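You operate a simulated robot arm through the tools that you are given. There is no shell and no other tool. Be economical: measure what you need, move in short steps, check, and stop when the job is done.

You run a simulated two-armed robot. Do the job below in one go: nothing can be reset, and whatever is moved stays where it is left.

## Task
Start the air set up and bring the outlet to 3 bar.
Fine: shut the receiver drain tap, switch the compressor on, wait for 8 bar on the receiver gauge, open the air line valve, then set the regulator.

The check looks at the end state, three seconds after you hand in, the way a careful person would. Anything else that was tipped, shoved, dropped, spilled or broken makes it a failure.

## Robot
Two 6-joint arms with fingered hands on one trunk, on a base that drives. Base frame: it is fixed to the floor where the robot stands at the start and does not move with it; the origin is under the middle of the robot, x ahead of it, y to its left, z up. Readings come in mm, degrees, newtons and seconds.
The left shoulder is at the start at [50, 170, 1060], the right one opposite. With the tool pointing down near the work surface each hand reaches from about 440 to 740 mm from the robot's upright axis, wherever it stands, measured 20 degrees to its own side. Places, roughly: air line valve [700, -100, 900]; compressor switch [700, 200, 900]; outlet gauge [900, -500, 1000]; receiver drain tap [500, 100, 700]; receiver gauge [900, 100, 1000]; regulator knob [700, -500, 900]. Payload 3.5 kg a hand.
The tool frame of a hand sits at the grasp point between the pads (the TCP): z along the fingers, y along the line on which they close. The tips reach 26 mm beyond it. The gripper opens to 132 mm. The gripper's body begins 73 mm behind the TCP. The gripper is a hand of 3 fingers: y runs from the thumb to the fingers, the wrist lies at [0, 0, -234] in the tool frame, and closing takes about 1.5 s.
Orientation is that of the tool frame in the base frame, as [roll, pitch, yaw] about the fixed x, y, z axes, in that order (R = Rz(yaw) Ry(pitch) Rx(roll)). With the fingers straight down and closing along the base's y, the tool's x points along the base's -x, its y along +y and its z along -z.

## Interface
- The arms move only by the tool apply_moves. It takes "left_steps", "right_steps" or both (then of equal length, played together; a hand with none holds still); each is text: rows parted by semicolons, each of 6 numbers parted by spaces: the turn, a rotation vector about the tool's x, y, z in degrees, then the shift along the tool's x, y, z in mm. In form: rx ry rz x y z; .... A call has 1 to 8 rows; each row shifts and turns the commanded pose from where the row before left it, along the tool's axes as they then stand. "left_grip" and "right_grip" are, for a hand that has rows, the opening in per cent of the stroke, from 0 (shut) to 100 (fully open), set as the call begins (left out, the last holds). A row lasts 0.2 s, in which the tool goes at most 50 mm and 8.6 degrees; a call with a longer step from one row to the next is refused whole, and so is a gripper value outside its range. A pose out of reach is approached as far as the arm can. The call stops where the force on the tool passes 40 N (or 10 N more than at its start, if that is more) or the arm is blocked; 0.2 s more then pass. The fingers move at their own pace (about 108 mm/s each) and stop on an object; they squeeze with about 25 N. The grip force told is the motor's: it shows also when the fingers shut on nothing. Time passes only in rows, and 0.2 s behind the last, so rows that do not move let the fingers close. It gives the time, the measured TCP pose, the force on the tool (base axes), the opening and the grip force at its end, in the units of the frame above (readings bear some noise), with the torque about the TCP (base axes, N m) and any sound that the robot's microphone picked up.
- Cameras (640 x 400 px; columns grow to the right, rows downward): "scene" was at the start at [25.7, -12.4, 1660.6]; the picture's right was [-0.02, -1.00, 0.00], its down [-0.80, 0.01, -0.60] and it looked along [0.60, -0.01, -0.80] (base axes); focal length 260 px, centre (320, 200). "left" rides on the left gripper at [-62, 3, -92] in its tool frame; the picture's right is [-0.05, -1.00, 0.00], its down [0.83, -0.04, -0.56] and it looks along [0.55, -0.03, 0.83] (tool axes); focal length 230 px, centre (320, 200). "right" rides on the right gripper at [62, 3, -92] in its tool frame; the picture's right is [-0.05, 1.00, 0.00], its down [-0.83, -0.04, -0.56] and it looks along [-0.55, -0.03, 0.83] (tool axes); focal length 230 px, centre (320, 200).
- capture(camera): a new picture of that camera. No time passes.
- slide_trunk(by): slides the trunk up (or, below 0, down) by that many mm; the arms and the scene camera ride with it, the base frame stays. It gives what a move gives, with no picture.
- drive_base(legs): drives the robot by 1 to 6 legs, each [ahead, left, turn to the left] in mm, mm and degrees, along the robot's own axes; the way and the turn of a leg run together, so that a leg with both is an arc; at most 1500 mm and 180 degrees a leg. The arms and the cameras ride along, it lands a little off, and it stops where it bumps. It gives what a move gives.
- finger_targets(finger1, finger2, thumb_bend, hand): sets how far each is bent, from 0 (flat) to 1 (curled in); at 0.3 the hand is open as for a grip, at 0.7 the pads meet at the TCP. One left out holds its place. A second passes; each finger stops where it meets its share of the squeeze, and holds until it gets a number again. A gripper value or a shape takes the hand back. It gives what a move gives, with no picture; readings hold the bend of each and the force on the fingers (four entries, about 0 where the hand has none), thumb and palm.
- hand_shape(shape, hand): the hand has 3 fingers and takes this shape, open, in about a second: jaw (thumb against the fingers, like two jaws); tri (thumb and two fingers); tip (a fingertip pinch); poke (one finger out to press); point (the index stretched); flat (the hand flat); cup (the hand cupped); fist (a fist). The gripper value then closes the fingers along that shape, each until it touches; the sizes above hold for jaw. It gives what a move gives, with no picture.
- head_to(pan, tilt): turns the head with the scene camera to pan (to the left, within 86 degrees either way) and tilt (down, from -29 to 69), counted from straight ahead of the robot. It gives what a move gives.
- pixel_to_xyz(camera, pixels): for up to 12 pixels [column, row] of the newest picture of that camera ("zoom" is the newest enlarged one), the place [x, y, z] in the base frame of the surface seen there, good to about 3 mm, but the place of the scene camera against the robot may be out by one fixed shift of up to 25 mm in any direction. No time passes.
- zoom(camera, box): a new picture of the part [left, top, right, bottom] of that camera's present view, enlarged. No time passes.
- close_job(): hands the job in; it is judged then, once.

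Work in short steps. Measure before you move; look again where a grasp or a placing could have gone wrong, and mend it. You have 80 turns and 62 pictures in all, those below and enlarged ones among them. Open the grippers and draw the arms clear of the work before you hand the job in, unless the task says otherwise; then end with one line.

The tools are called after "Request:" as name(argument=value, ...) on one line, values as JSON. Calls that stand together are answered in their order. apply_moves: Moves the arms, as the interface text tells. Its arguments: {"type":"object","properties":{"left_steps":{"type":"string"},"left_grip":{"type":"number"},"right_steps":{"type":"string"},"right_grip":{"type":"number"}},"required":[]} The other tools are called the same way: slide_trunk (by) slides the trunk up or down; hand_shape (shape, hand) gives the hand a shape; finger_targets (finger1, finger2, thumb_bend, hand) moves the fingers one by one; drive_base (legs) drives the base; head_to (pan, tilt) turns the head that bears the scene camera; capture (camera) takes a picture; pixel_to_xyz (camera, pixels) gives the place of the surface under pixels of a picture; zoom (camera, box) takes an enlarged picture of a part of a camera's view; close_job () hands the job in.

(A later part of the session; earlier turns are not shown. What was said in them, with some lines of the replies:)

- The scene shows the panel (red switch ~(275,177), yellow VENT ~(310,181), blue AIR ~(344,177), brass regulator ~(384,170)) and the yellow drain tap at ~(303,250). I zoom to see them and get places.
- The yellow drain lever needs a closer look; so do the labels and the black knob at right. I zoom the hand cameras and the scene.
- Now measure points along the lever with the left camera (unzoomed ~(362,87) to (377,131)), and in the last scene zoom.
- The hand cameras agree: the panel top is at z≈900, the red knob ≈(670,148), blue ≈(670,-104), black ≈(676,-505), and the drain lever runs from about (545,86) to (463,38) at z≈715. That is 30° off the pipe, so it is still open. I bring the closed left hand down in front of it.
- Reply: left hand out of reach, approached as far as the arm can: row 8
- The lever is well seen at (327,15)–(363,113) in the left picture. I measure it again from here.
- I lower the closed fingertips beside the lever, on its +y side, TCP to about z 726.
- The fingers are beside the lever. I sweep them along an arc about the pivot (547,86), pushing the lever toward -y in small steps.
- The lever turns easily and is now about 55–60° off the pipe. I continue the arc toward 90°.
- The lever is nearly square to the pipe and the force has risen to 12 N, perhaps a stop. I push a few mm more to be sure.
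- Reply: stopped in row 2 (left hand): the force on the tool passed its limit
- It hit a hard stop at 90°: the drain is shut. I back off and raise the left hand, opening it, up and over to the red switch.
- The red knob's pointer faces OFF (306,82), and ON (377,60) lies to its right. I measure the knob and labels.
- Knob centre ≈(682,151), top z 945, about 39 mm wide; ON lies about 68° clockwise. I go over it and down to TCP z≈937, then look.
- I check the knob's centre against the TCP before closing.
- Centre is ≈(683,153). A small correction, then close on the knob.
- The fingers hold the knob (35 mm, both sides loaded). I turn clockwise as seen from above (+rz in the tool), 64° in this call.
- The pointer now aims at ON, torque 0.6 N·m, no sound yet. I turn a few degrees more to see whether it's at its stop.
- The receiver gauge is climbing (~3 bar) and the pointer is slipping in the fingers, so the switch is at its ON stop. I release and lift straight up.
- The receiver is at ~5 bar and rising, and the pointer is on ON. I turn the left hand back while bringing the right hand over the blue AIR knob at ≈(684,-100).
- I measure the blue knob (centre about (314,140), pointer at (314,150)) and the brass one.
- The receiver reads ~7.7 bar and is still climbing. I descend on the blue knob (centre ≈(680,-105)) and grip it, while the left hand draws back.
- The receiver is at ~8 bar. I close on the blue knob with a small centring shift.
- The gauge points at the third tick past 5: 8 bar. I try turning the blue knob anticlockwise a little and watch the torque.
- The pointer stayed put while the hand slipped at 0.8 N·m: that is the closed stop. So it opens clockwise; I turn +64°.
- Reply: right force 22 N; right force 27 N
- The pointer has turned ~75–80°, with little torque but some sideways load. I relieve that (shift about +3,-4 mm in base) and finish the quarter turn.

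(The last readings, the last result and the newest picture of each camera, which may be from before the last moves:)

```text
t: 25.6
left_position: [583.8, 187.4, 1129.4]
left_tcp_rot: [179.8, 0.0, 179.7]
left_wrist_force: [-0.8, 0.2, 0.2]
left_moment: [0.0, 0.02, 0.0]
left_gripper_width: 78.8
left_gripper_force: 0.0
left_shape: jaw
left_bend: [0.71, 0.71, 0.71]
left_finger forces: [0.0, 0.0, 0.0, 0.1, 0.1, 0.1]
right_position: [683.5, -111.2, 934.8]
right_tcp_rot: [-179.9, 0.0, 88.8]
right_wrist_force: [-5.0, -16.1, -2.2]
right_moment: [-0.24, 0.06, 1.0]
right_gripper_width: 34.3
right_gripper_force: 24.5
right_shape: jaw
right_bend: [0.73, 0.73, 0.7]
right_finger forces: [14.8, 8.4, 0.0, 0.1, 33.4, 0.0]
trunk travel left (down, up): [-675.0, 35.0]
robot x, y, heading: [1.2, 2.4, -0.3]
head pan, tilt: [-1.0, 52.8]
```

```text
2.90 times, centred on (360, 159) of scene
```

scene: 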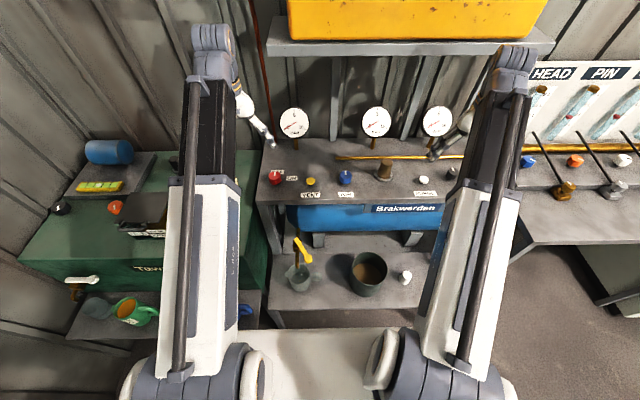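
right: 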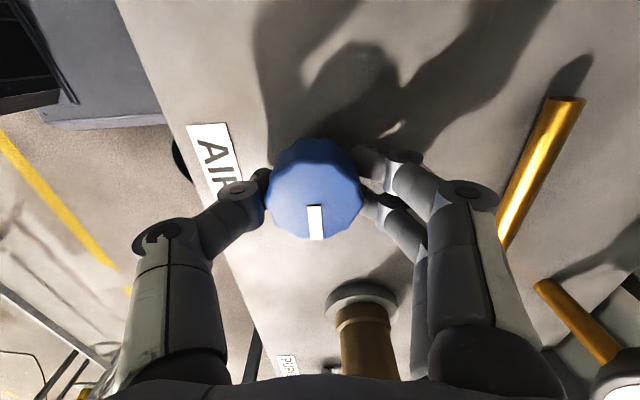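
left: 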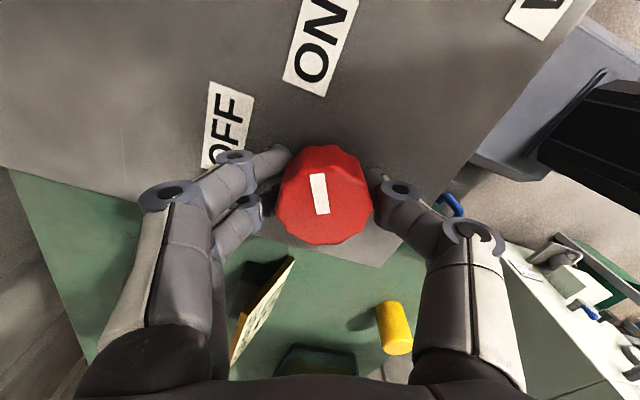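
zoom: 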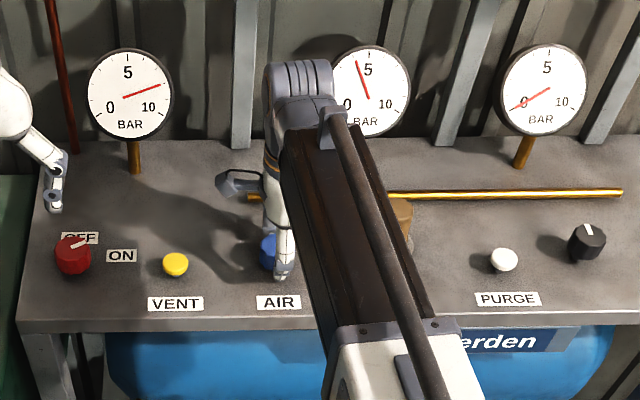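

The line gauge is rising (~4.5 bar) and torque reached 1.0 N·m at the 90° stop: the air valve is open. I release and lift.

Request:
apply_moves(right_steps="0 0 0 0 0 0; 0 0 0 0 0 0; 0 0 0 0 0 0; 0 0 0 0 0 -30; 0 0 0 0 0 -45; 0 0 0 0 0 -45; 0 0 0 0 0 -30", right_grip=60)

Request:
apply_moves(right_steps="0 0 -8.5 0 -5 -2; 0 0 -8.5 0 -5 -2; 0 0 -8.5 0 -5 -2; 0 0 -8.5 0 -5 -2; 0 0 -8.5 0 -5 -2; 0 0 -8.5 0 -5 -2; 0 0 -8.5 0 -5 -2; 0 0 -8.5 0 -5 -2", right_grip=60)

Request:
zoom(camera="scene", box=[250, 90, 470, 228])

```text
t: 27.2
left_position: [583.9, 187.2, 1128.9]
left_tcp_rot: [179.9, 0.0, 179.8]
left_wrist_force: [-0.3, -0.3, 0.2]
left_moment: [0.05, 0.01, -0.02]
left_gripper_width: 79.0
left_gripper_force: 0.1
left_shape: jaw
left_bend: [0.71, 0.71, 0.71]
left_finger forces: [0.0, 0.1, 0.0, 0.1, 0.0, 0.0]
right_position: [682.4, -108.0, 1086.0]
right_tcp_rot: [179.9, 0.0, 89.0]
right_wrist_force: [0.3, 0.0, -0.4]
right_moment: [0.01, -0.03, -0.03]
right_gripper_width: 78.7
right_gripper_force: 0.0
right_shape: jaw
right_bend: [0.71, 0.71, 0.71]
right_finger forces: [0.1, 0.1, 0.0, 0.0, 0.0, 0.0]
trunk travel left (down, up): [-675.0, 35.0]
robot x, y, heading: [-0.2, 1.8, 0.2]
head pan, tilt: [-1.0, 52.8]
```

```text
t: 29.0
left_position: [584.1, 188.8, 1129.8]
left_tcp_rot: [179.9, 0.0, 179.7]
left_wrist_force: [0.1, -0.5, -0.7]
left_moment: [0.0, 0.0, -0.01]
left_gripper_width: 78.6
left_gripper_force: 0.0
left_shape: jaw
left_bend: [0.71, 0.71, 0.71]
left_finger forces: [0.0, 0.0, 0.0, 0.0, 0.0, 0.0]
right_position: [649.0, -127.0, 1101.0]
right_tcp_rot: [180.0, 0.0, 157.1]
right_wrist_force: [0.0, 0.9, -0.7]
right_moment: [-0.03, 0.02, -0.01]
right_gripper_width: 78.7
right_gripper_force: 0.1
right_shape: jaw
right_bend: [0.71, 0.71, 0.71]
right_finger forces: [0.0, 0.1, 0.0, 0.1, 0.0, 0.1]
trunk travel left (down, up): [-675.0, 35.0]
robot x, y, heading: [-1.1, -1.2, 0.2]
head pan, tilt: [-1.0, 52.8]
```

```text
2.90 times, centred on (360, 159) of scene
```

zoom: 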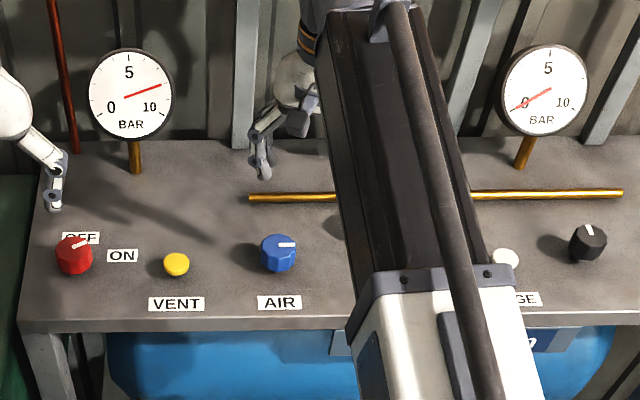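

The blue pointer now lies to the right (open) and the receiver holds 8 bar. The regulator at (676,-505) is beyond the right arm, so I look to the right and down to check for room to drive sideways.

Request:
head_to(pan=-35, tilt=60)

Request:
capture(camera="scene")

```text
t: 30.0
left_position: [584.0, 187.8, 1129.3]
left_tcp_rot: [179.9, 0.0, 179.8]
left_wrist_force: [-0.3, 0.2, 0.2]
left_moment: [0.0, -0.02, 0.01]
left_gripper_width: 78.9
left_gripper_force: 0.0
left_shape: jaw
left_bend: [0.71, 0.71, 0.71]
left_finger forces: [0.0, 0.0, 0.0, 0.0, 0.0, 0.0]
right_position: [651.8, -127.9, 1101.1]
right_tcp_rot: [-180.0, 0.0, 156.9]
right_wrist_force: [-0.1, -0.3, 0.1]
right_moment: [0.0, 0.01, 0.01]
right_gripper_width: 78.9
right_gripper_force: 0.0
right_shape: jaw
right_bend: [0.71, 0.71, 0.71]
right_finger forces: [0.1, 0.0, 0.1, 0.1, 0.1, 0.1]
trunk travel left (down, up): [-675.0, 35.0]
robot x, y, heading: [-2.7, -2.4, 0.0]
head pan, tilt: [-35.0, 60.0]
```

```text
32 pictures are left
```

scene: 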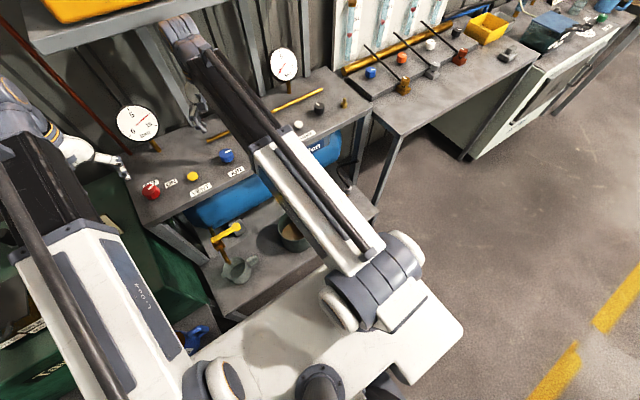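

The floor to the right is clear. I drive 220 mm to the right with the hands high.

Request:
drive_base(legs=[[0, -220, 0]])

Request:
head_to(pan=-2, tilt=50)

```text
t: 31.7
left_position: [584.3, -31.2, 1129.7]
left_tcp_rot: [179.8, 0.0, 179.9]
left_wrist_force: [-0.7, 0.4, -0.4]
left_moment: [0.0, -0.01, 0.02]
left_gripper_width: 78.8
left_gripper_force: 0.1
left_shape: jaw
left_bend: [0.71, 0.71, 0.71]
left_finger forces: [0.0, 0.1, 0.0, 0.0, 0.0, 0.0]
right_position: [650.7, -345.4, 1101.6]
right_tcp_rot: [-180.0, 0.0, 157.0]
right_wrist_force: [-0.5, 0.6, 0.1]
right_moment: [0.0, -0.02, -0.01]
right_gripper_width: 79.0
right_gripper_force: 0.1
right_shape: jaw
right_bend: [0.71, 0.71, 0.71]
right_finger forces: [0.0, 0.1, 0.0, 0.1, 0.0, 0.0]
trunk travel left (down, up): [-675.0, 35.0]
robot x, y, heading: [4.7, -220.8, 0.1]
head pan, tilt: [-35.0, 60.0]
```

```text
t: 32.6
left_position: [584.6, -29.6, 1130.3]
left_tcp_rot: [179.9, 0.1, 179.9]
left_wrist_force: [0.3, -0.4, -0.2]
left_moment: [0.06, 0.02, -0.02]
left_gripper_width: 78.7
left_gripper_force: 0.0
left_shape: jaw
left_bend: [0.71, 0.71, 0.71]
left_finger forces: [0.1, 0.0, 0.1, 0.0, 0.0, 0.1]
right_position: [650.3, -344.7, 1101.2]
right_tcp_rot: [180.0, -0.1, 157.0]
right_wrist_force: [0.1, 0.4, 0.1]
right_moment: [-0.04, 0.05, 0.0]
right_gripper_width: 79.1
right_gripper_force: 0.1
right_shape: jaw
right_bend: [0.71, 0.71, 0.71]
right_finger forces: [0.0, 0.0, 0.0, 0.0, 0.0, 0.0]
trunk travel left (down, up): [-675.0, 35.0]
robot x, y, heading: [-3.0, -218.3, 0.1]
head pan, tilt: [-2.0, 50.0]
```

I straighten the right hand and carry it over the black regulator knob.

Request:
apply_moves(right_steps="0 0 -7.7 0 0 0; 0 0 -7.7 0 0 0; 0 0 -7.6 0 0 0; 0 0 0 -5.5 -39 10; 0 0 0 -5.5 -39 10; 0 0 0 -5.5 -39 10; 0 0 0 -5.5 -39 10", right_grip=60)

Request:
capture(camera="right")

Request:
capture(camera="scene")

```text
t: 34.2
left_position: [584.3, -29.7, 1129.1]
left_tcp_rot: [179.9, 0.0, 179.9]
left_wrist_force: [-0.2, 0.2, -0.6]
left_moment: [0.01, -0.02, -0.01]
left_gripper_width: 78.6
left_gripper_force: 0.0
left_shape: jaw
left_bend: [0.71, 0.71, 0.71]
left_finger forces: [0.0, 0.1, 0.1, 0.1, 0.1, 0.0]
right_position: [673.0, -501.5, 1059.9]
right_tcp_rot: [179.9, 0.0, -179.9]
right_wrist_force: [0.0, 0.1, 0.2]
right_moment: [-0.02, -0.04, -0.02]
right_gripper_width: 78.9
right_gripper_force: 0.2
right_shape: jaw
right_bend: [0.71, 0.71, 0.71]
right_finger forces: [0.0, 0.0, 0.1, 0.0, 0.1, 0.0]
trunk travel left (down, up): [-675.0, 35.0]
robot x, y, heading: [0.8, -220.3, -0.1]
head pan, tilt: [-2.0, 50.0]
```

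```text
31 pictures are left
```

right: 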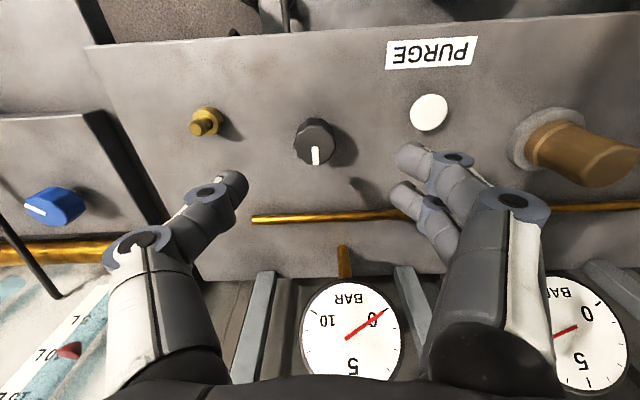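

```text
30 pictures are left
```

scene: 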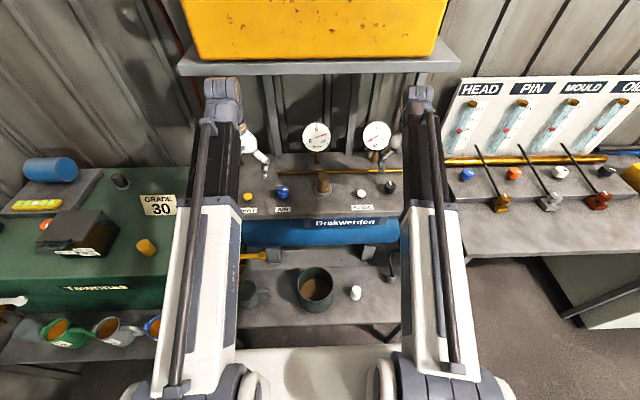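

The middle (line) gauge and black knob are in view. I measure the knob (≈(315,143)), the brass outlet (205,122), and the PURGE button (429,112).

Request:
pixel_to_xyz(camera="right", pixels=[[315, 140], [315, 162], [315, 118], [297, 142], [335, 142], [205, 122], [429, 112], [445, 112], [215, 122]])

Request:
zoom(camera="scene", box=[230, 100, 430, 225])

```text
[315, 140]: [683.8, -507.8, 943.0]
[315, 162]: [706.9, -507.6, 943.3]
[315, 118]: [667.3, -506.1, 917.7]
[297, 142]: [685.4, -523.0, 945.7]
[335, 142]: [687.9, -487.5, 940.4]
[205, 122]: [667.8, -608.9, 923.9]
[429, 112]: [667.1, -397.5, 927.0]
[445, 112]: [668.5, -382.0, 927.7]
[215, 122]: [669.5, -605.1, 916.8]
```

```text
3.20 times, centred on (330, 162) of scene
```

zoom: 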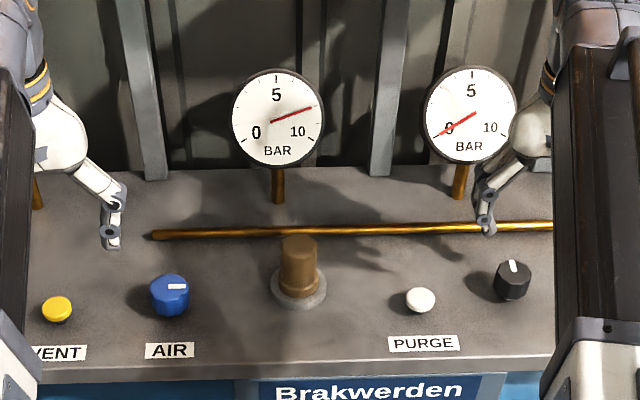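

The line gauge is at 8 bar. The knob's centre is ≈(686,-506); I descend to z≈936 and grip it.

Request:
apply_moves(right_steps="0 0 0 -13 -4.5 35; 0 0 0 0 0 45; 0 0 0 0 0 44; 0 0 0 0 0 0", right_grip=60)

Request:
apply_moves(right_steps="0 0 0 0 0 0; 0 0 0 0 0 0; 0 0 0 0 0 0; 0 0 0 0 0 0", right_grip=0)

Request:
capture(camera="right")

```text
t: 35.2
left_position: [582.6, -29.9, 1128.9]
left_tcp_rot: [179.9, 0.1, 179.9]
left_wrist_force: [-0.9, -0.1, 0.0]
left_moment: [0.0, 0.02, 0.01]
left_gripper_width: 79.0
left_gripper_force: 0.2
left_shape: jaw
left_bend: [0.71, 0.71, 0.71]
left_finger forces: [0.0, 0.0, 0.1, 0.0, 0.0, 0.0]
right_position: [685.8, -505.2, 935.4]
right_tcp_rot: [-179.9, 0.0, -180.0]
right_wrist_force: [0.4, 0.2, 0.9]
right_moment: [0.0, 0.0, 0.0]
right_gripper_width: 79.0
right_gripper_force: 0.0
right_shape: jaw
right_bend: [0.71, 0.71, 0.71]
right_finger forces: [0.0, 0.1, 0.0, 0.0, 0.0, 0.0]
trunk travel left (down, up): [-675.0, 35.0]
robot x, y, heading: [-0.3, -216.4, 0.0]
head pan, tilt: [-2.0, 50.0]
```

```text
t: 36.2
left_position: [583.2, -29.6, 1129.3]
left_tcp_rot: [180.0, 0.0, 179.8]
left_wrist_force: [-0.6, 0.3, 0.0]
left_moment: [0.0, 0.0, -0.02]
left_gripper_width: 78.8
left_gripper_force: 0.1
left_shape: jaw
left_bend: [0.71, 0.71, 0.71]
left_finger forces: [0.1, 0.0, 0.0, 0.0, 0.0, 0.0]
right_position: [685.7, -503.9, 936.4]
right_tcp_rot: [-180.0, 0.1, 180.0]
right_wrist_force: [-3.0, 0.9, -3.0]
right_moment: [0.04, 0.03, -0.02]
right_gripper_width: 29.0
right_gripper_force: 24.8
right_shape: jaw
right_bend: [0.72, 0.73, 0.7]
right_finger forces: [10.5, 11.8, 0.0, 0.0, 21.7, 0.0]
trunk travel left (down, up): [-675.0, 35.0]
robot x, y, heading: [-0.8, -216.5, 0.0]
head pan, tilt: [-2.0, 50.0]
```

```text
28 pictures are left
```

right: 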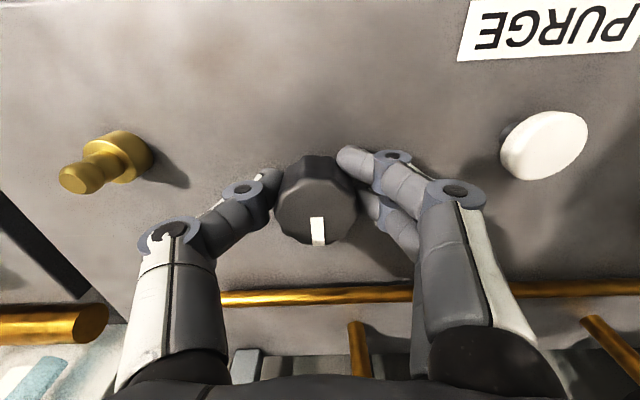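

Knob held squarely. I turn clockwise 32° and look at the outlet gauge.

Request:
apply_moves(right_steps="0 0 8 0 0 0; 0 0 8 0 0 0; 0 0 8 0 0 0; 0 0 8 0 0 0; 0 0 0 0 0 0; 0 0 0 0 0 0", right_grip=0)

Request:
zoom(camera="scene", box=[290, 110, 410, 185])

```text
t: 37.6
left_position: [584.6, -29.8, 1130.2]
left_tcp_rot: [179.9, 0.0, 179.9]
left_wrist_force: [-0.1, -0.1, 0.5]
left_moment: [0.02, 0.02, 0.0]
left_gripper_width: 78.9
left_gripper_force: 0.0
left_shape: jaw
left_bend: [0.71, 0.71, 0.71]
left_finger forces: [0.0, 0.0, 0.0, 0.0, 0.0, 0.0]
right_position: [685.8, -504.6, 936.4]
right_tcp_rot: [-180.0, 0.0, 148.1]
right_wrist_force: [4.9, 9.8, -6.0]
right_moment: [0.27, -0.15, 0.07]
right_gripper_width: 28.0
right_gripper_force: 25.2
right_shape: jaw
right_bend: [0.72, 0.73, 0.7]
right_finger forces: [13.5, 15.5, 0.0, 0.0, 18.4, 0.0]
trunk travel left (down, up): [-675.0, 35.0]
robot x, y, heading: [-2.5, -218.8, -0.2]
head pan, tilt: [-2.0, 50.0]
```

```text
5.33 times, centred on (350, 148) of scene
```

zoom: 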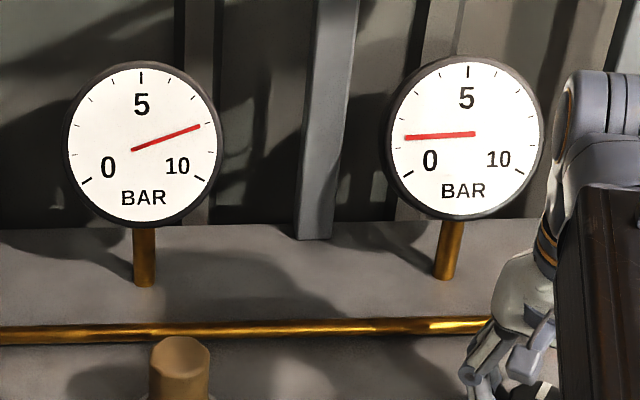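

The outlet rose to ~1.2 bar for 32°. I turn 40° more and look again.

Request:
apply_moves(right_steps="0 0 8 0 0 0; 0 0 8 0 0 0; 0 0 8 0 0 0; 0 0 8 0 0 0; 0 0 8 0 0 0; 0 0 0 0 0 0; 0 0 0 0 0 0; 0 0 0 0 0 0", right_grip=0)

Request:
zoom(camera="scene", box=[350, 110, 405, 145])

Request:
capture(camera="right")

```text
t: 39.4
left_position: [585.2, -29.3, 1128.4]
left_tcp_rot: [179.9, 0.0, 179.9]
left_wrist_force: [0.3, 0.0, -0.1]
left_moment: [0.01, 0.01, 0.0]
left_gripper_width: 78.9
left_gripper_force: 0.0
left_shape: jaw
left_bend: [0.71, 0.71, 0.71]
left_finger forces: [0.0, 0.1, 0.0, 0.0, 0.0, 0.1]
right_position: [686.7, -503.9, 937.1]
right_tcp_rot: [180.0, 0.0, 108.0]
right_wrist_force: [11.8, 18.5, -6.5]
right_moment: [0.43, -0.44, 0.1]
right_gripper_width: 27.3
right_gripper_force: 24.9
right_shape: jaw
right_bend: [0.72, 0.72, 0.7]
right_finger forces: [18.9, 16.3, 0.1, 0.0, 16.8, 0.0]
trunk travel left (down, up): [-675.0, 35.0]
robot x, y, heading: [0.1, -216.9, 0.0]
head pan, tilt: [-2.0, 50.0]
```

```text
11.43 times, centred on (378, 128) of scene
```

zoom: 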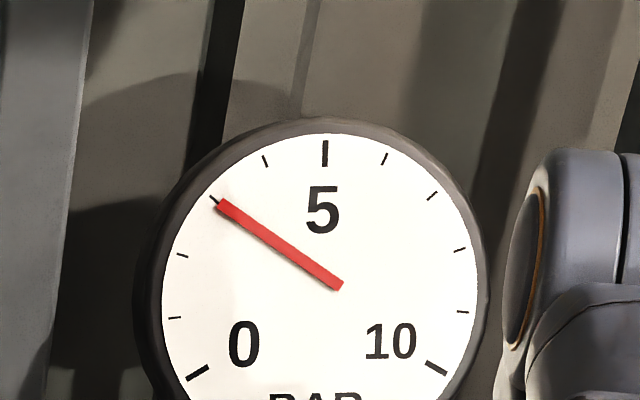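

```text
25 pictures are left
```

right: 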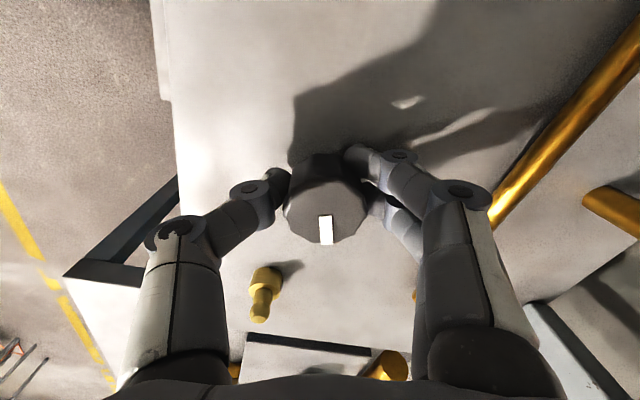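

The needle tip is at about the 3 tick, but I'm seeing it off to one side. I aim the head at the gauge for a truer view.

Request:
head_to(pan=-17, tilt=37)

Request:
capture(camera="scene")

```text
t: 40.2
left_position: [585.5, -28.9, 1127.9]
left_tcp_rot: [179.9, 0.0, 179.9]
left_wrist_force: [0.1, 0.2, 0.6]
left_moment: [0.03, -0.03, -0.01]
left_gripper_width: 78.9
left_gripper_force: 0.2
left_shape: jaw
left_bend: [0.71, 0.71, 0.71]
left_finger forces: [0.1, 0.0, 0.1, 0.0, 0.1, 0.0]
right_position: [687.3, -504.6, 937.4]
right_tcp_rot: [180.0, 0.0, 108.0]
right_wrist_force: [11.8, 18.0, -5.7]
right_moment: [0.4, -0.42, 0.13]
right_gripper_width: 27.2
right_gripper_force: 24.7
right_shape: jaw
right_bend: [0.72, 0.72, 0.7]
right_finger forces: [19.1, 16.3, 0.0, 0.1, 16.7, 0.1]
trunk travel left (down, up): [-675.0, 35.0]
robot x, y, heading: [1.1, -221.6, -0.0]
head pan, tilt: [-17.0, 37.0]
```

```text
24 pictures are left
```

scene: 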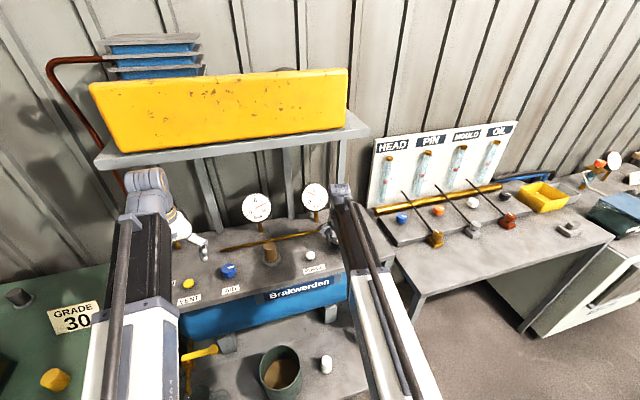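

Request:
zoom(camera="scene", box=[293, 180, 335, 212])

```text
12.50 times, centred on (314, 196) of scene
```

zoom: 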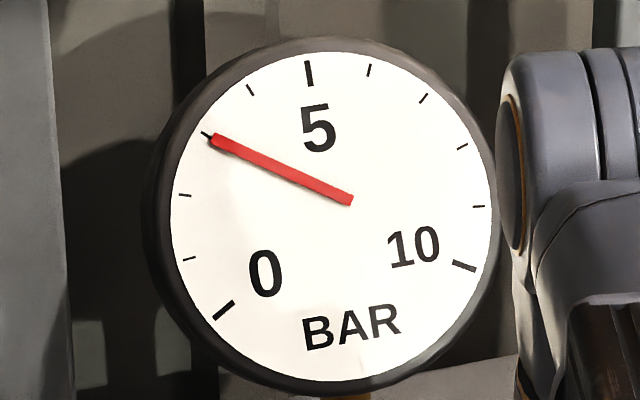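

The tip sits on the 3 tick, yet the needle's line passes above the dial's centre. I check the line gauge (known 8 bar) from here for the same effect.

Request:
zoom(camera="scene", box=[236, 190, 278, 222])

Request:
pixel_to_xyz(camera="scene", pixels=[[314, 186], [314, 197], [314, 208], [305, 197], [324, 197], [257, 196], [257, 207], [257, 217]])

```text
12.50 times, centred on (257, 206) of scene
```

zoom: 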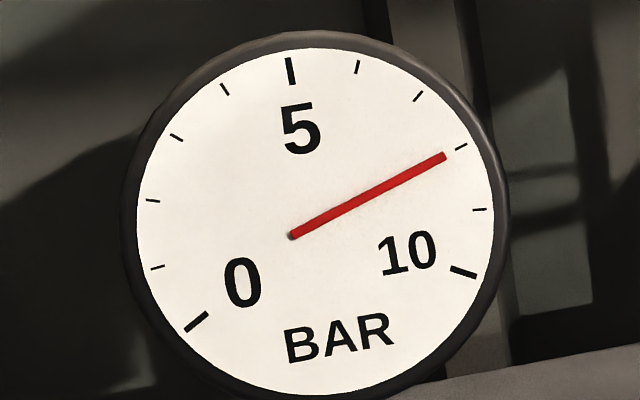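

```text
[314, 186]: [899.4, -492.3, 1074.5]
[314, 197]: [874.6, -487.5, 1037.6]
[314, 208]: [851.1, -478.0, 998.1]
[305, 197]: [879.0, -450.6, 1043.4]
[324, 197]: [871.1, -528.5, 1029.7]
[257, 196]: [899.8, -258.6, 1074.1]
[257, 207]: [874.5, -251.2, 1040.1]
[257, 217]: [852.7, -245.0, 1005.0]
```

The line gauge's needle passes properly through its centre at 8. I re-zoom the outlet gauge and measure needle and ticks in space.

Request:
zoom(camera="scene", box=[293, 180, 335, 212])

Request:
pixel_to_xyz(camera="zoom", pixels=[[217, 141], [240, 151], [270, 165], [300, 178], [325, 189], [346, 198], [346, 230], [330, 215], [300, 205], [200, 160], [290, 130], [300, 155]])

```text
12.50 times, centred on (314, 196) of scene
```

zoom: 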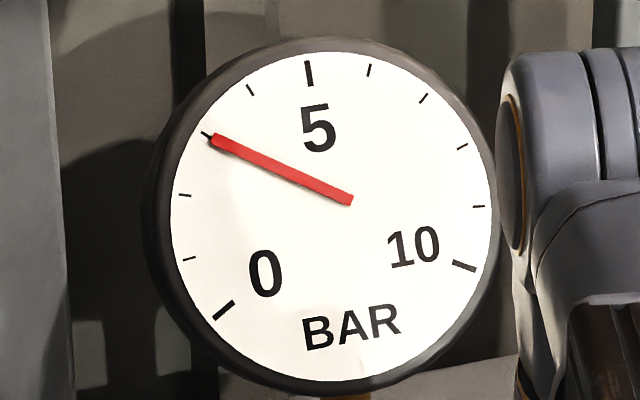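

```text
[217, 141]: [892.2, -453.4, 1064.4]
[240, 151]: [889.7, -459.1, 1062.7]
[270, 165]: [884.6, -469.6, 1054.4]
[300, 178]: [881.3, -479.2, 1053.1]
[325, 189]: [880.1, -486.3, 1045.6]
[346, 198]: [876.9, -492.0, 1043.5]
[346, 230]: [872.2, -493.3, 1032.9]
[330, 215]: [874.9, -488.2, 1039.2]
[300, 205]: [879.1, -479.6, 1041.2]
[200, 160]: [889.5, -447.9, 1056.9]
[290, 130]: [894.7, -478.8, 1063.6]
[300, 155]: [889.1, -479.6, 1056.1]
```

The readings are ambiguous (tip says 3.0, slope says ~2.7). I release the knob and lift the right hand straight up, to read the gauge head-on with its camera.

Request:
apply_moves(right_steps="0 0 0 0 0 0; 0 0 0 0 0 0; 0 0 0 0 0 0; 0 0 0 0 0 -30; 0 0 0 0 0 -45; 0 0 0 0 0 -45", right_grip=60)

Request:
apply_moves(right_steps="0 0 -8 0 0 0; 0 0 -8 0 0 0; 0 0 -8 0 0 0; 0 0 -8 0 0 0; 0 0 -8 0 0 0; 0 0 -8 0 0 0; 0 0 -8 0 0 0; 0 0 -8 0 0 0", right_grip=60)

Request:
capture(camera="right")

Request:
zoom(camera="scene", box=[293, 180, 335, 212])

```text
t: 41.6
left_position: [582.9, -29.7, 1129.8]
left_tcp_rot: [179.9, 0.1, 180.0]
left_wrist_force: [0.1, 0.7, 0.0]
left_moment: [-0.01, -0.02, 0.01]
left_gripper_width: 78.7
left_gripper_force: 0.1
left_shape: jaw
left_bend: [0.71, 0.71, 0.71]
left_finger forces: [0.1, 0.0, 0.0, 0.0, 0.0, 0.0]
right_position: [686.5, -504.8, 1056.4]
right_tcp_rot: [-180.0, 0.0, 108.0]
right_wrist_force: [-0.3, 1.0, -1.0]
right_moment: [-0.04, -0.01, 0.0]
right_gripper_width: 78.8
right_gripper_force: 0.1
right_shape: jaw
right_bend: [0.71, 0.71, 0.71]
right_finger forces: [0.0, 0.1, 0.0, 0.0, 0.1, 0.0]
trunk travel left (down, up): [-675.0, 35.0]
robot x, y, heading: [-1.8, -219.1, -0.0]
head pan, tilt: [-17.0, 37.0]
```

```text
t: 43.4
left_position: [583.1, -29.6, 1130.5]
left_tcp_rot: [179.8, 0.0, 179.9]
left_wrist_force: [0.1, -0.7, -0.5]
left_moment: [0.0, -0.03, -0.03]
left_gripper_width: 78.9
left_gripper_force: 0.0
left_shape: jaw
left_bend: [0.71, 0.71, 0.71]
left_finger forces: [0.1, 0.0, 0.0, 0.1, 0.0, 0.0]
right_position: [685.2, -505.9, 1057.5]
right_tcp_rot: [180.0, 0.0, 172.3]
right_wrist_force: [-0.7, 0.6, 0.5]
right_moment: [0.01, -0.01, 0.04]
right_gripper_width: 78.7
right_gripper_force: 0.1
right_shape: jaw
right_bend: [0.71, 0.71, 0.71]
right_finger forces: [0.1, 0.1, 0.0, 0.0, 0.2, 0.1]
trunk travel left (down, up): [-675.0, 35.0]
robot x, y, heading: [0.1, -217.0, -0.0]
head pan, tilt: [-17.0, 37.0]
```

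```text
20 pictures are left
```

right: 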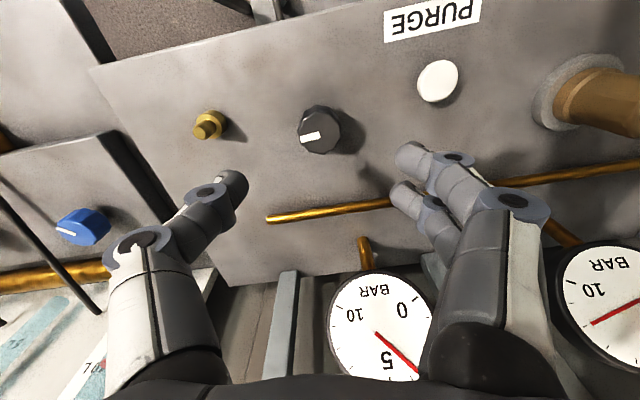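

```text
12.50 times, centred on (314, 196) of scene
```

zoom: 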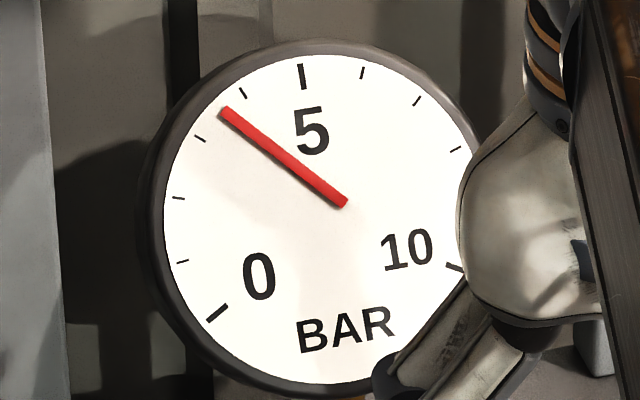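

The needle now stands higher (tip between 3 and 4), so letting go changed something. I tip the right hand up to view the gauge squarely.

Request:
apply_moves(right_steps="0 0 -7.7 0 0 -10; 0 -8 0 0 0 -10; 0 -8 0 0 0 0; 0 -8 0 0 0 0; 0 0 0 0 0 0", right_grip=60)

Request:
capture(camera="right")

```text
t: 44.6
left_position: [584.3, -30.2, 1129.6]
left_tcp_rot: [179.9, 0.0, 179.9]
left_wrist_force: [-0.1, 0.0, -0.3]
left_moment: [0.01, -0.02, 0.01]
left_gripper_width: 78.9
left_gripper_force: 0.2
left_shape: jaw
left_bend: [0.71, 0.71, 0.71]
left_finger forces: [0.0, 0.0, 0.1, 0.0, 0.1, 0.1]
right_position: [685.7, -506.2, 1076.9]
right_tcp_rot: [-179.9, 24.0, 179.7]
right_wrist_force: [-0.3, -0.2, -0.3]
right_moment: [0.01, -0.02, 0.03]
right_gripper_width: 78.8
right_gripper_force: 0.1
right_shape: jaw
right_bend: [0.71, 0.71, 0.71]
right_finger forces: [0.0, 0.1, 0.1, 0.1, 0.0, 0.0]
trunk travel left (down, up): [-675.0, 35.0]
robot x, y, heading: [-0.1, -215.6, -0.1]
head pan, tilt: [-17.0, 37.0]
```

```text
18 pictures are left
```

right: 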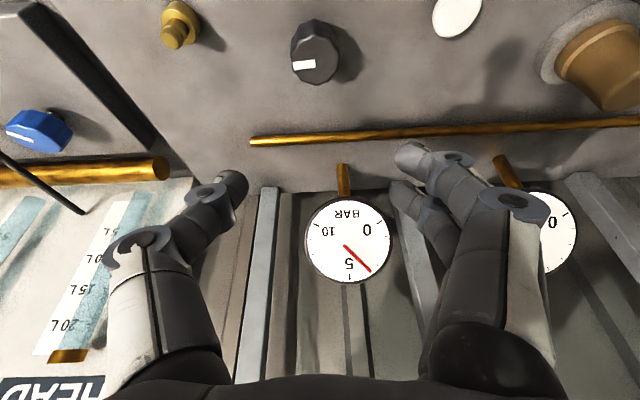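

Request:
zoom(camera="right", box=[290, 185, 410, 295])

Request:
zoom(camera="right", box=[270, 10, 360, 96])

```text
3.64 times, centred on (350, 240) of right
```

zoom: 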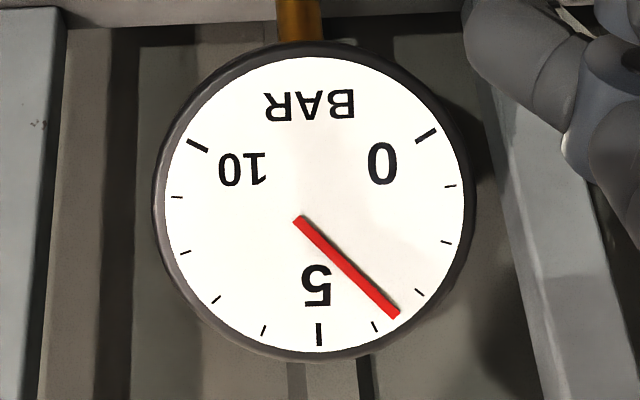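

```text
4.65 times, centred on (315, 53) of right
```

zoom: 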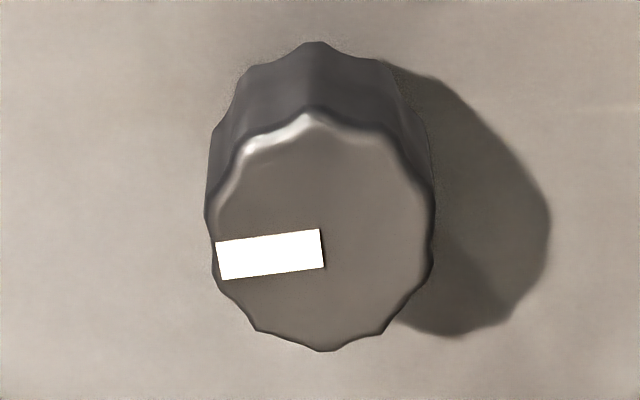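

From both cameras the outlet reads above 3 now (slope ≈3.1, tip ≈3.45) with the knob pointer at ~83°. The side load I had while turning probably kicked it on release. I regrip, centred a little better (688,-503), to adjust.

Request:
apply_moves(right_steps="0 8 0 0 0 0; 0 8 0 0 0 0; 0 8 0 0 0 0; 0 0 0 -2.5 3 47; 0 0 0 0 0 47; 0 0 0 0 0 46; 0 0 0 0 0 0", right_grip=60)

Request:
apply_moves(right_steps="0 0 0 0 0 0; 0 0 0 0 0 0; 0 0 0 0 0 0; 0 0 0 0 0 0", right_grip=0)

Request:
zoom(camera="scene", box=[293, 180, 335, 212])

```text
t: 46.2
left_position: [583.3, -31.5, 1129.8]
left_tcp_rot: [179.9, 0.0, 179.9]
left_wrist_force: [0.2, -0.1, 1.0]
left_moment: [-0.01, -0.01, 0.0]
left_gripper_width: 78.8
left_gripper_force: 0.0
left_shape: jaw
left_bend: [0.71, 0.71, 0.71]
left_finger forces: [0.0, 0.0, 0.0, 0.0, 0.0, 0.0]
right_position: [688.2, -502.6, 934.9]
right_tcp_rot: [180.0, 0.0, 179.7]
right_wrist_force: [-0.1, -0.2, -0.2]
right_moment: [0.01, -0.01, 0.0]
right_gripper_width: 78.9
right_gripper_force: 0.2
right_shape: jaw
right_bend: [0.71, 0.71, 0.71]
right_finger forces: [0.1, 0.0, 0.0, 0.0, 0.0, 0.0]
trunk travel left (down, up): [-675.0, 35.0]
robot x, y, heading: [-0.2, -221.5, -0.1]
head pan, tilt: [-17.0, 37.0]
```

```text
t: 47.2
left_position: [584.5, -30.0, 1129.2]
left_tcp_rot: [179.9, 0.0, 179.9]
left_wrist_force: [-0.4, 0.0, -0.4]
left_moment: [0.03, 0.0, 0.02]
left_gripper_width: 78.4
left_gripper_force: 0.0
left_shape: jaw
left_bend: [0.71, 0.71, 0.71]
left_finger forces: [0.0, 0.0, 0.1, 0.0, 0.1, 0.0]
right_position: [687.2, -502.7, 936.9]
right_tcp_rot: [-180.0, 0.0, 179.8]
right_wrist_force: [-2.3, 0.3, -3.3]
right_moment: [0.01, 0.06, 0.0]
right_gripper_width: 30.1
right_gripper_force: 25.1
right_shape: jaw
right_bend: [0.72, 0.73, 0.7]
right_finger forces: [11.2, 11.8, 0.0, 0.0, 22.1, 0.0]
trunk travel left (down, up): [-675.0, 35.0]
robot x, y, heading: [-4.5, -218.2, 0.1]
head pan, tilt: [-17.0, 37.0]
```

```text
12.50 times, centred on (314, 196) of scene
```

zoom: 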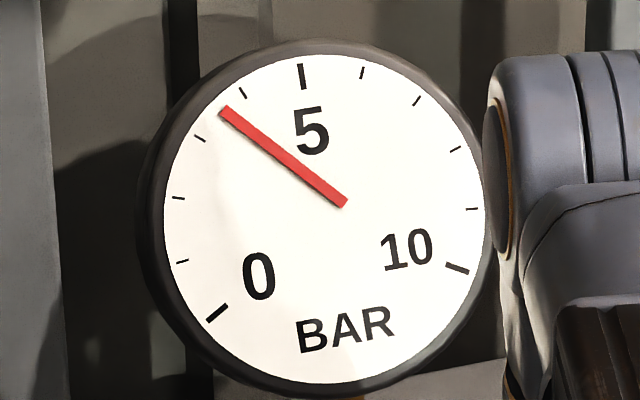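

Held again. To understand this gauge (its needle seems to swing off-centre), I briefly turn 40° further and compare needle geometry.

Request:
apply_moves(right_steps="0 0 8 0 0 0; 0 0 8 0 0 0; 0 0 8 0 0 0; 0 0 8 0 0 0; 0 0 8 0 0 0; 0 0 0 0 0 0; 0 0 0 0 0 0", right_grip=0)

Request:
zoom(camera="scene", box=[293, 180, 335, 212])

```text
t: 48.8
left_position: [584.9, -30.3, 1128.2]
left_tcp_rot: [179.9, 0.1, 179.9]
left_wrist_force: [0.0, -0.2, -0.9]
left_moment: [0.01, 0.02, 0.0]
left_gripper_width: 79.0
left_gripper_force: 0.0
left_shape: jaw
left_bend: [0.71, 0.71, 0.71]
left_finger forces: [0.0, 0.0, 0.1, 0.0, 0.0, 0.0]
right_position: [687.6, -501.7, 938.0]
right_tcp_rot: [-179.9, 0.0, 139.7]
right_wrist_force: [10.1, 0.7, -3.6]
right_moment: [0.09, -0.25, -0.01]
right_gripper_width: 28.9
right_gripper_force: 24.7
right_shape: jaw
right_bend: [0.72, 0.72, 0.7]
right_finger forces: [10.9, 15.6, 0.0, 0.0, 19.4, 0.0]
trunk travel left (down, up): [-675.0, 35.0]
robot x, y, heading: [2.2, -217.6, 0.0]
head pan, tilt: [-17.0, 37.0]
```

```text
12.50 times, centred on (314, 196) of scene
```

zoom: 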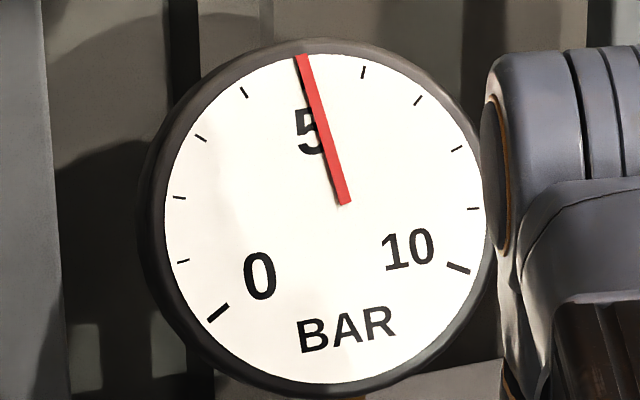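

The needle pivots off-centre on this gauge (pivot at about (343,204), dial centre (323,218)): by slope it's ≈4.7, by tip ≈5.0. I'll settle where both readings bracket 3 closely; I turn back 48°.

Request:
apply_moves(right_steps="0 0 -8 0 0 0; 0 0 -8 0 0 0; 0 0 -8 0 0 0; 0 0 -8 0 0 0; 0 0 -8 0 0 0; 0 0 -8 0 0 0; 0 0 0 0 0 0; 0 0 0 0 0 0", right_grip=0)

Request:
zoom(camera="scene", box=[293, 180, 335, 212])

```text
t: 50.6
left_position: [583.2, -30.9, 1129.3]
left_tcp_rot: [179.8, 0.0, 179.8]
left_wrist_force: [-0.3, -0.3, -1.0]
left_moment: [-0.03, 0.0, -0.03]
left_gripper_width: 79.0
left_gripper_force: 0.0
left_shape: jaw
left_bend: [0.71, 0.71, 0.71]
left_finger forces: [0.0, 0.0, 0.0, 0.0, 0.0, 0.0]
right_position: [687.2, -502.9, 938.0]
right_tcp_rot: [180.0, -0.1, -172.2]
right_wrist_force: [-9.1, -4.3, -8.7]
right_moment: [-0.07, 0.2, -0.06]
right_gripper_width: 28.7
right_gripper_force: 25.0
right_shape: jaw
right_bend: [0.72, 0.72, 0.7]
right_finger forces: [12.4, 11.3, 0.1, 0.0, 25.7, 0.1]
trunk travel left (down, up): [-675.0, 35.0]
robot x, y, heading: [1.0, -214.5, -0.3]
head pan, tilt: [-17.0, 37.0]
```

```text
12.50 times, centred on (314, 196) of scene
```

zoom: 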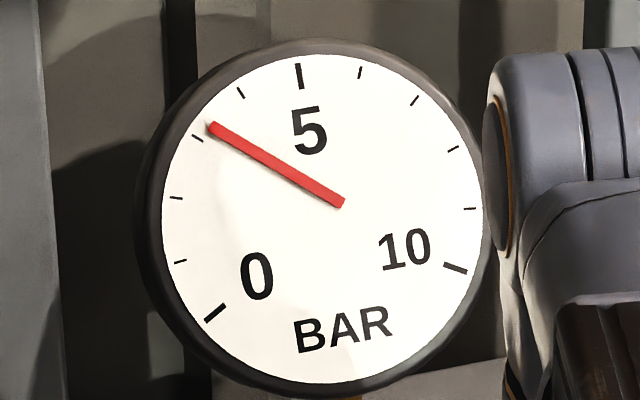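

Slope now ≈2.93, tip ≈3.29. I trim 2° down, ease the side load, and release slowly in steps, then check.

Request:
apply_moves(right_steps="0 0 -2 1.5 -0.7 1; 0 0 0 0 0 0", right_grip=0)

Request:
apply_moves(right_steps="0 0 0 0 0 0; 0 0 0 0 0 0; 0 0 0 0 0 0; 0 0 0 0 0 0", right_grip=60)

Request:
zoom(camera="scene", box=[293, 180, 335, 212])

```text
t: 51.2
left_position: [583.6, -29.7, 1130.2]
left_tcp_rot: [179.9, 0.0, 179.9]
left_wrist_force: [-0.1, 0.3, -0.2]
left_moment: [0.02, 0.03, 0.01]
left_gripper_width: 79.0
left_gripper_force: 0.0
left_shape: jaw
left_bend: [0.71, 0.71, 0.71]
left_finger forces: [0.0, 0.0, 0.0, 0.0, 0.1, 0.0]
right_position: [686.6, -504.4, 937.2]
right_tcp_rot: [180.0, 0.0, -170.2]
right_wrist_force: [-5.8, -3.3, -3.3]
right_moment: [0.02, 0.09, -0.02]
right_gripper_width: 28.8
right_gripper_force: 24.9
right_shape: jaw
right_bend: [0.72, 0.72, 0.7]
right_finger forces: [12.0, 12.3, 0.0, 0.0, 24.9, 0.1]
trunk travel left (down, up): [-675.0, 35.0]
robot x, y, heading: [2.3, -218.5, -0.1]
head pan, tilt: [-17.0, 37.0]
```

```text
t: 52.2
left_position: [584.2, -30.1, 1129.6]
left_tcp_rot: [179.8, 0.0, 180.0]
left_wrist_force: [0.4, 0.5, -0.9]
left_moment: [0.02, 0.02, 0.02]
left_gripper_width: 79.1
left_gripper_force: 0.0
left_shape: jaw
left_bend: [0.71, 0.71, 0.71]
left_finger forces: [0.0, 0.1, 0.1, 0.1, 0.1, 0.1]
right_position: [685.2, -503.6, 935.9]
right_tcp_rot: [-180.0, 0.1, -170.4]
right_wrist_force: [-1.0, 0.4, -0.8]
right_moment: [-0.01, -0.01, 0.0]
right_gripper_width: 78.9
right_gripper_force: 0.1
right_shape: jaw
right_bend: [0.71, 0.71, 0.71]
right_finger forces: [0.0, 0.0, 0.0, 0.1, 0.0, 0.0]
trunk travel left (down, up): [-675.0, 35.0]
robot x, y, heading: [1.7, -218.7, -0.2]
head pan, tilt: [-17.0, 37.0]
```

```text
12.50 times, centred on (314, 196) of scene
```

zoom: 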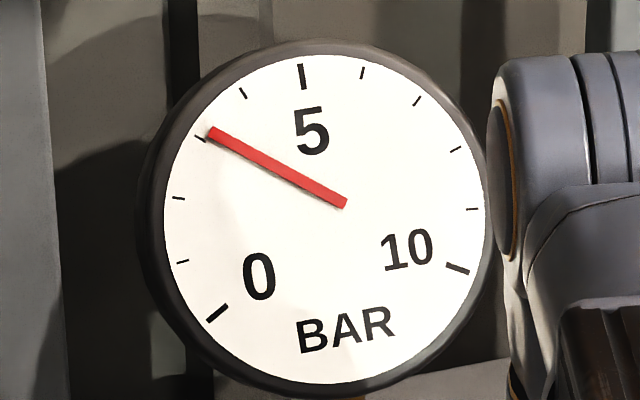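

Released: slope ≈2.83, tip ≈3.19, both bracketing 3. I lift the right hand straight up and back, then take a final look.

Request:
apply_moves(right_steps="0 0 0 0 0 -30; 0 0 0 0 0 -45; 0 0 0 0 0 -45; 0 0 0 0 0 -45; 0 0 -8 0 0 -20; 0 0 0 30 0 0; 0 0 0 40 0 0; 0 0 0 40 0 0", right_grip=100, left_steps="0 0 0 0 0 0; 0 0 0 0 0 0; 0 0 0 0 0 0; 0 0 0 0 0 0; 0 0 0 0 0 0; 0 0 0 0 0 0; 0 0 0 0 0 -20; 0 0 0 0 0 -20", left_grip=100)

Request:
capture(camera="scene")

Request:
zoom(camera="scene", box=[293, 180, 335, 212])

Request:
zoom(camera="right", box=[220, 0, 420, 325])

```text
t: 54.0
left_position: [583.3, -30.9, 1169.9]
left_tcp_rot: [179.9, 0.1, 179.8]
left_wrist_force: [0.0, -0.1, 0.3]
left_moment: [0.0, 0.01, -0.01]
left_gripper_width: 132.1
left_gripper_force: 0.0
left_shape: jaw
left_bend: [0.3, 0.3, 0.3]
left_finger forces: [0.0, 0.0, 0.1, 0.0, 0.1, 0.0]
right_position: [581.2, -536.1, 1121.9]
right_tcp_rot: [180.0, 0.0, -162.2]
right_wrist_force: [0.0, -0.2, 0.2]
right_moment: [-0.02, -0.02, 0.0]
right_gripper_width: 131.7
right_gripper_force: 0.1
right_shape: jaw
right_bend: [0.3, 0.3, 0.3]
right_finger forces: [0.0, 0.0, 0.0, 0.0, 0.0, 0.0]
trunk travel left (down, up): [-675.0, 35.0]
robot x, y, heading: [-2.4, -217.4, -0.1]
head pan, tilt: [-17.0, 37.0]
```

```text
11 pictures are left
```

scene: 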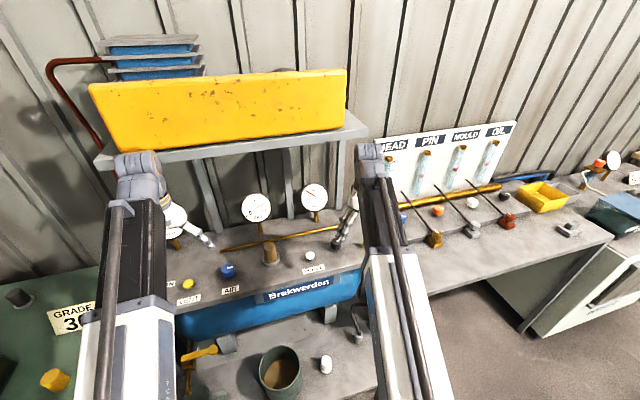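

```text
12.50 times, centred on (314, 196) of scene
```

zoom: 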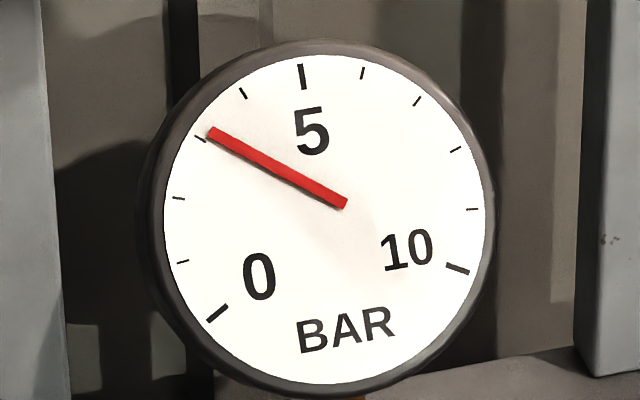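

```text
1.23 times, centred on (320, 162) of right
```

zoom: 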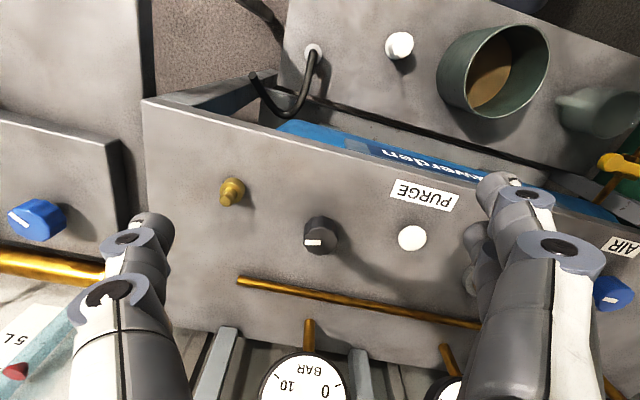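

The outlet holds steady. One last check of the line gauge and of the drain lever before handing in.

Request:
zoom(camera="scene", box=[236, 190, 278, 222])

Request:
capture(camera="left")

```text
12.50 times, centred on (257, 206) of scene
```

zoom: 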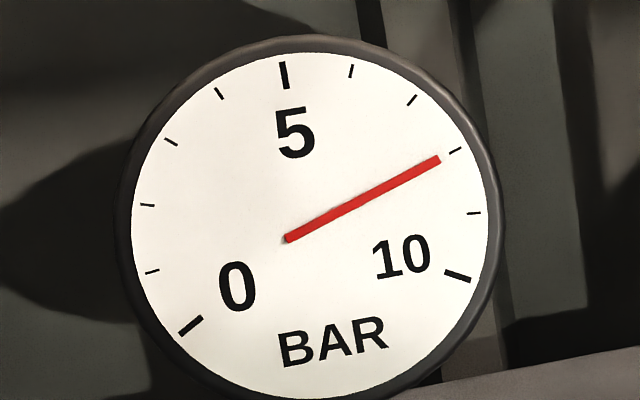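

```text
7 pictures are left
```

left: 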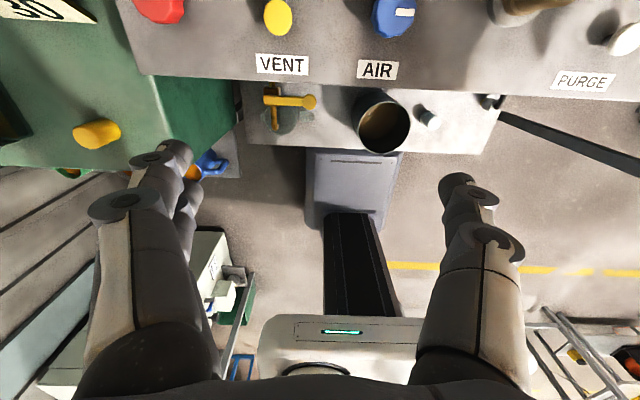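

The line gauge holds 8 bar, the drain lever is square across its pipe, and the AIR pointer is at open. The arms are clear and open, so I hand in.

Request:
close_job()

```text
The job is handed in.
```

The air set is running and handed in: drain shut, compressor on, line gauge at 8 bar, air valve open. The outlet is set close to 3 bar, but its gauge needle swings off-centre and reads about 2.8 by its angle and 3.2 by its tip, so I can't confirm exactly 3.
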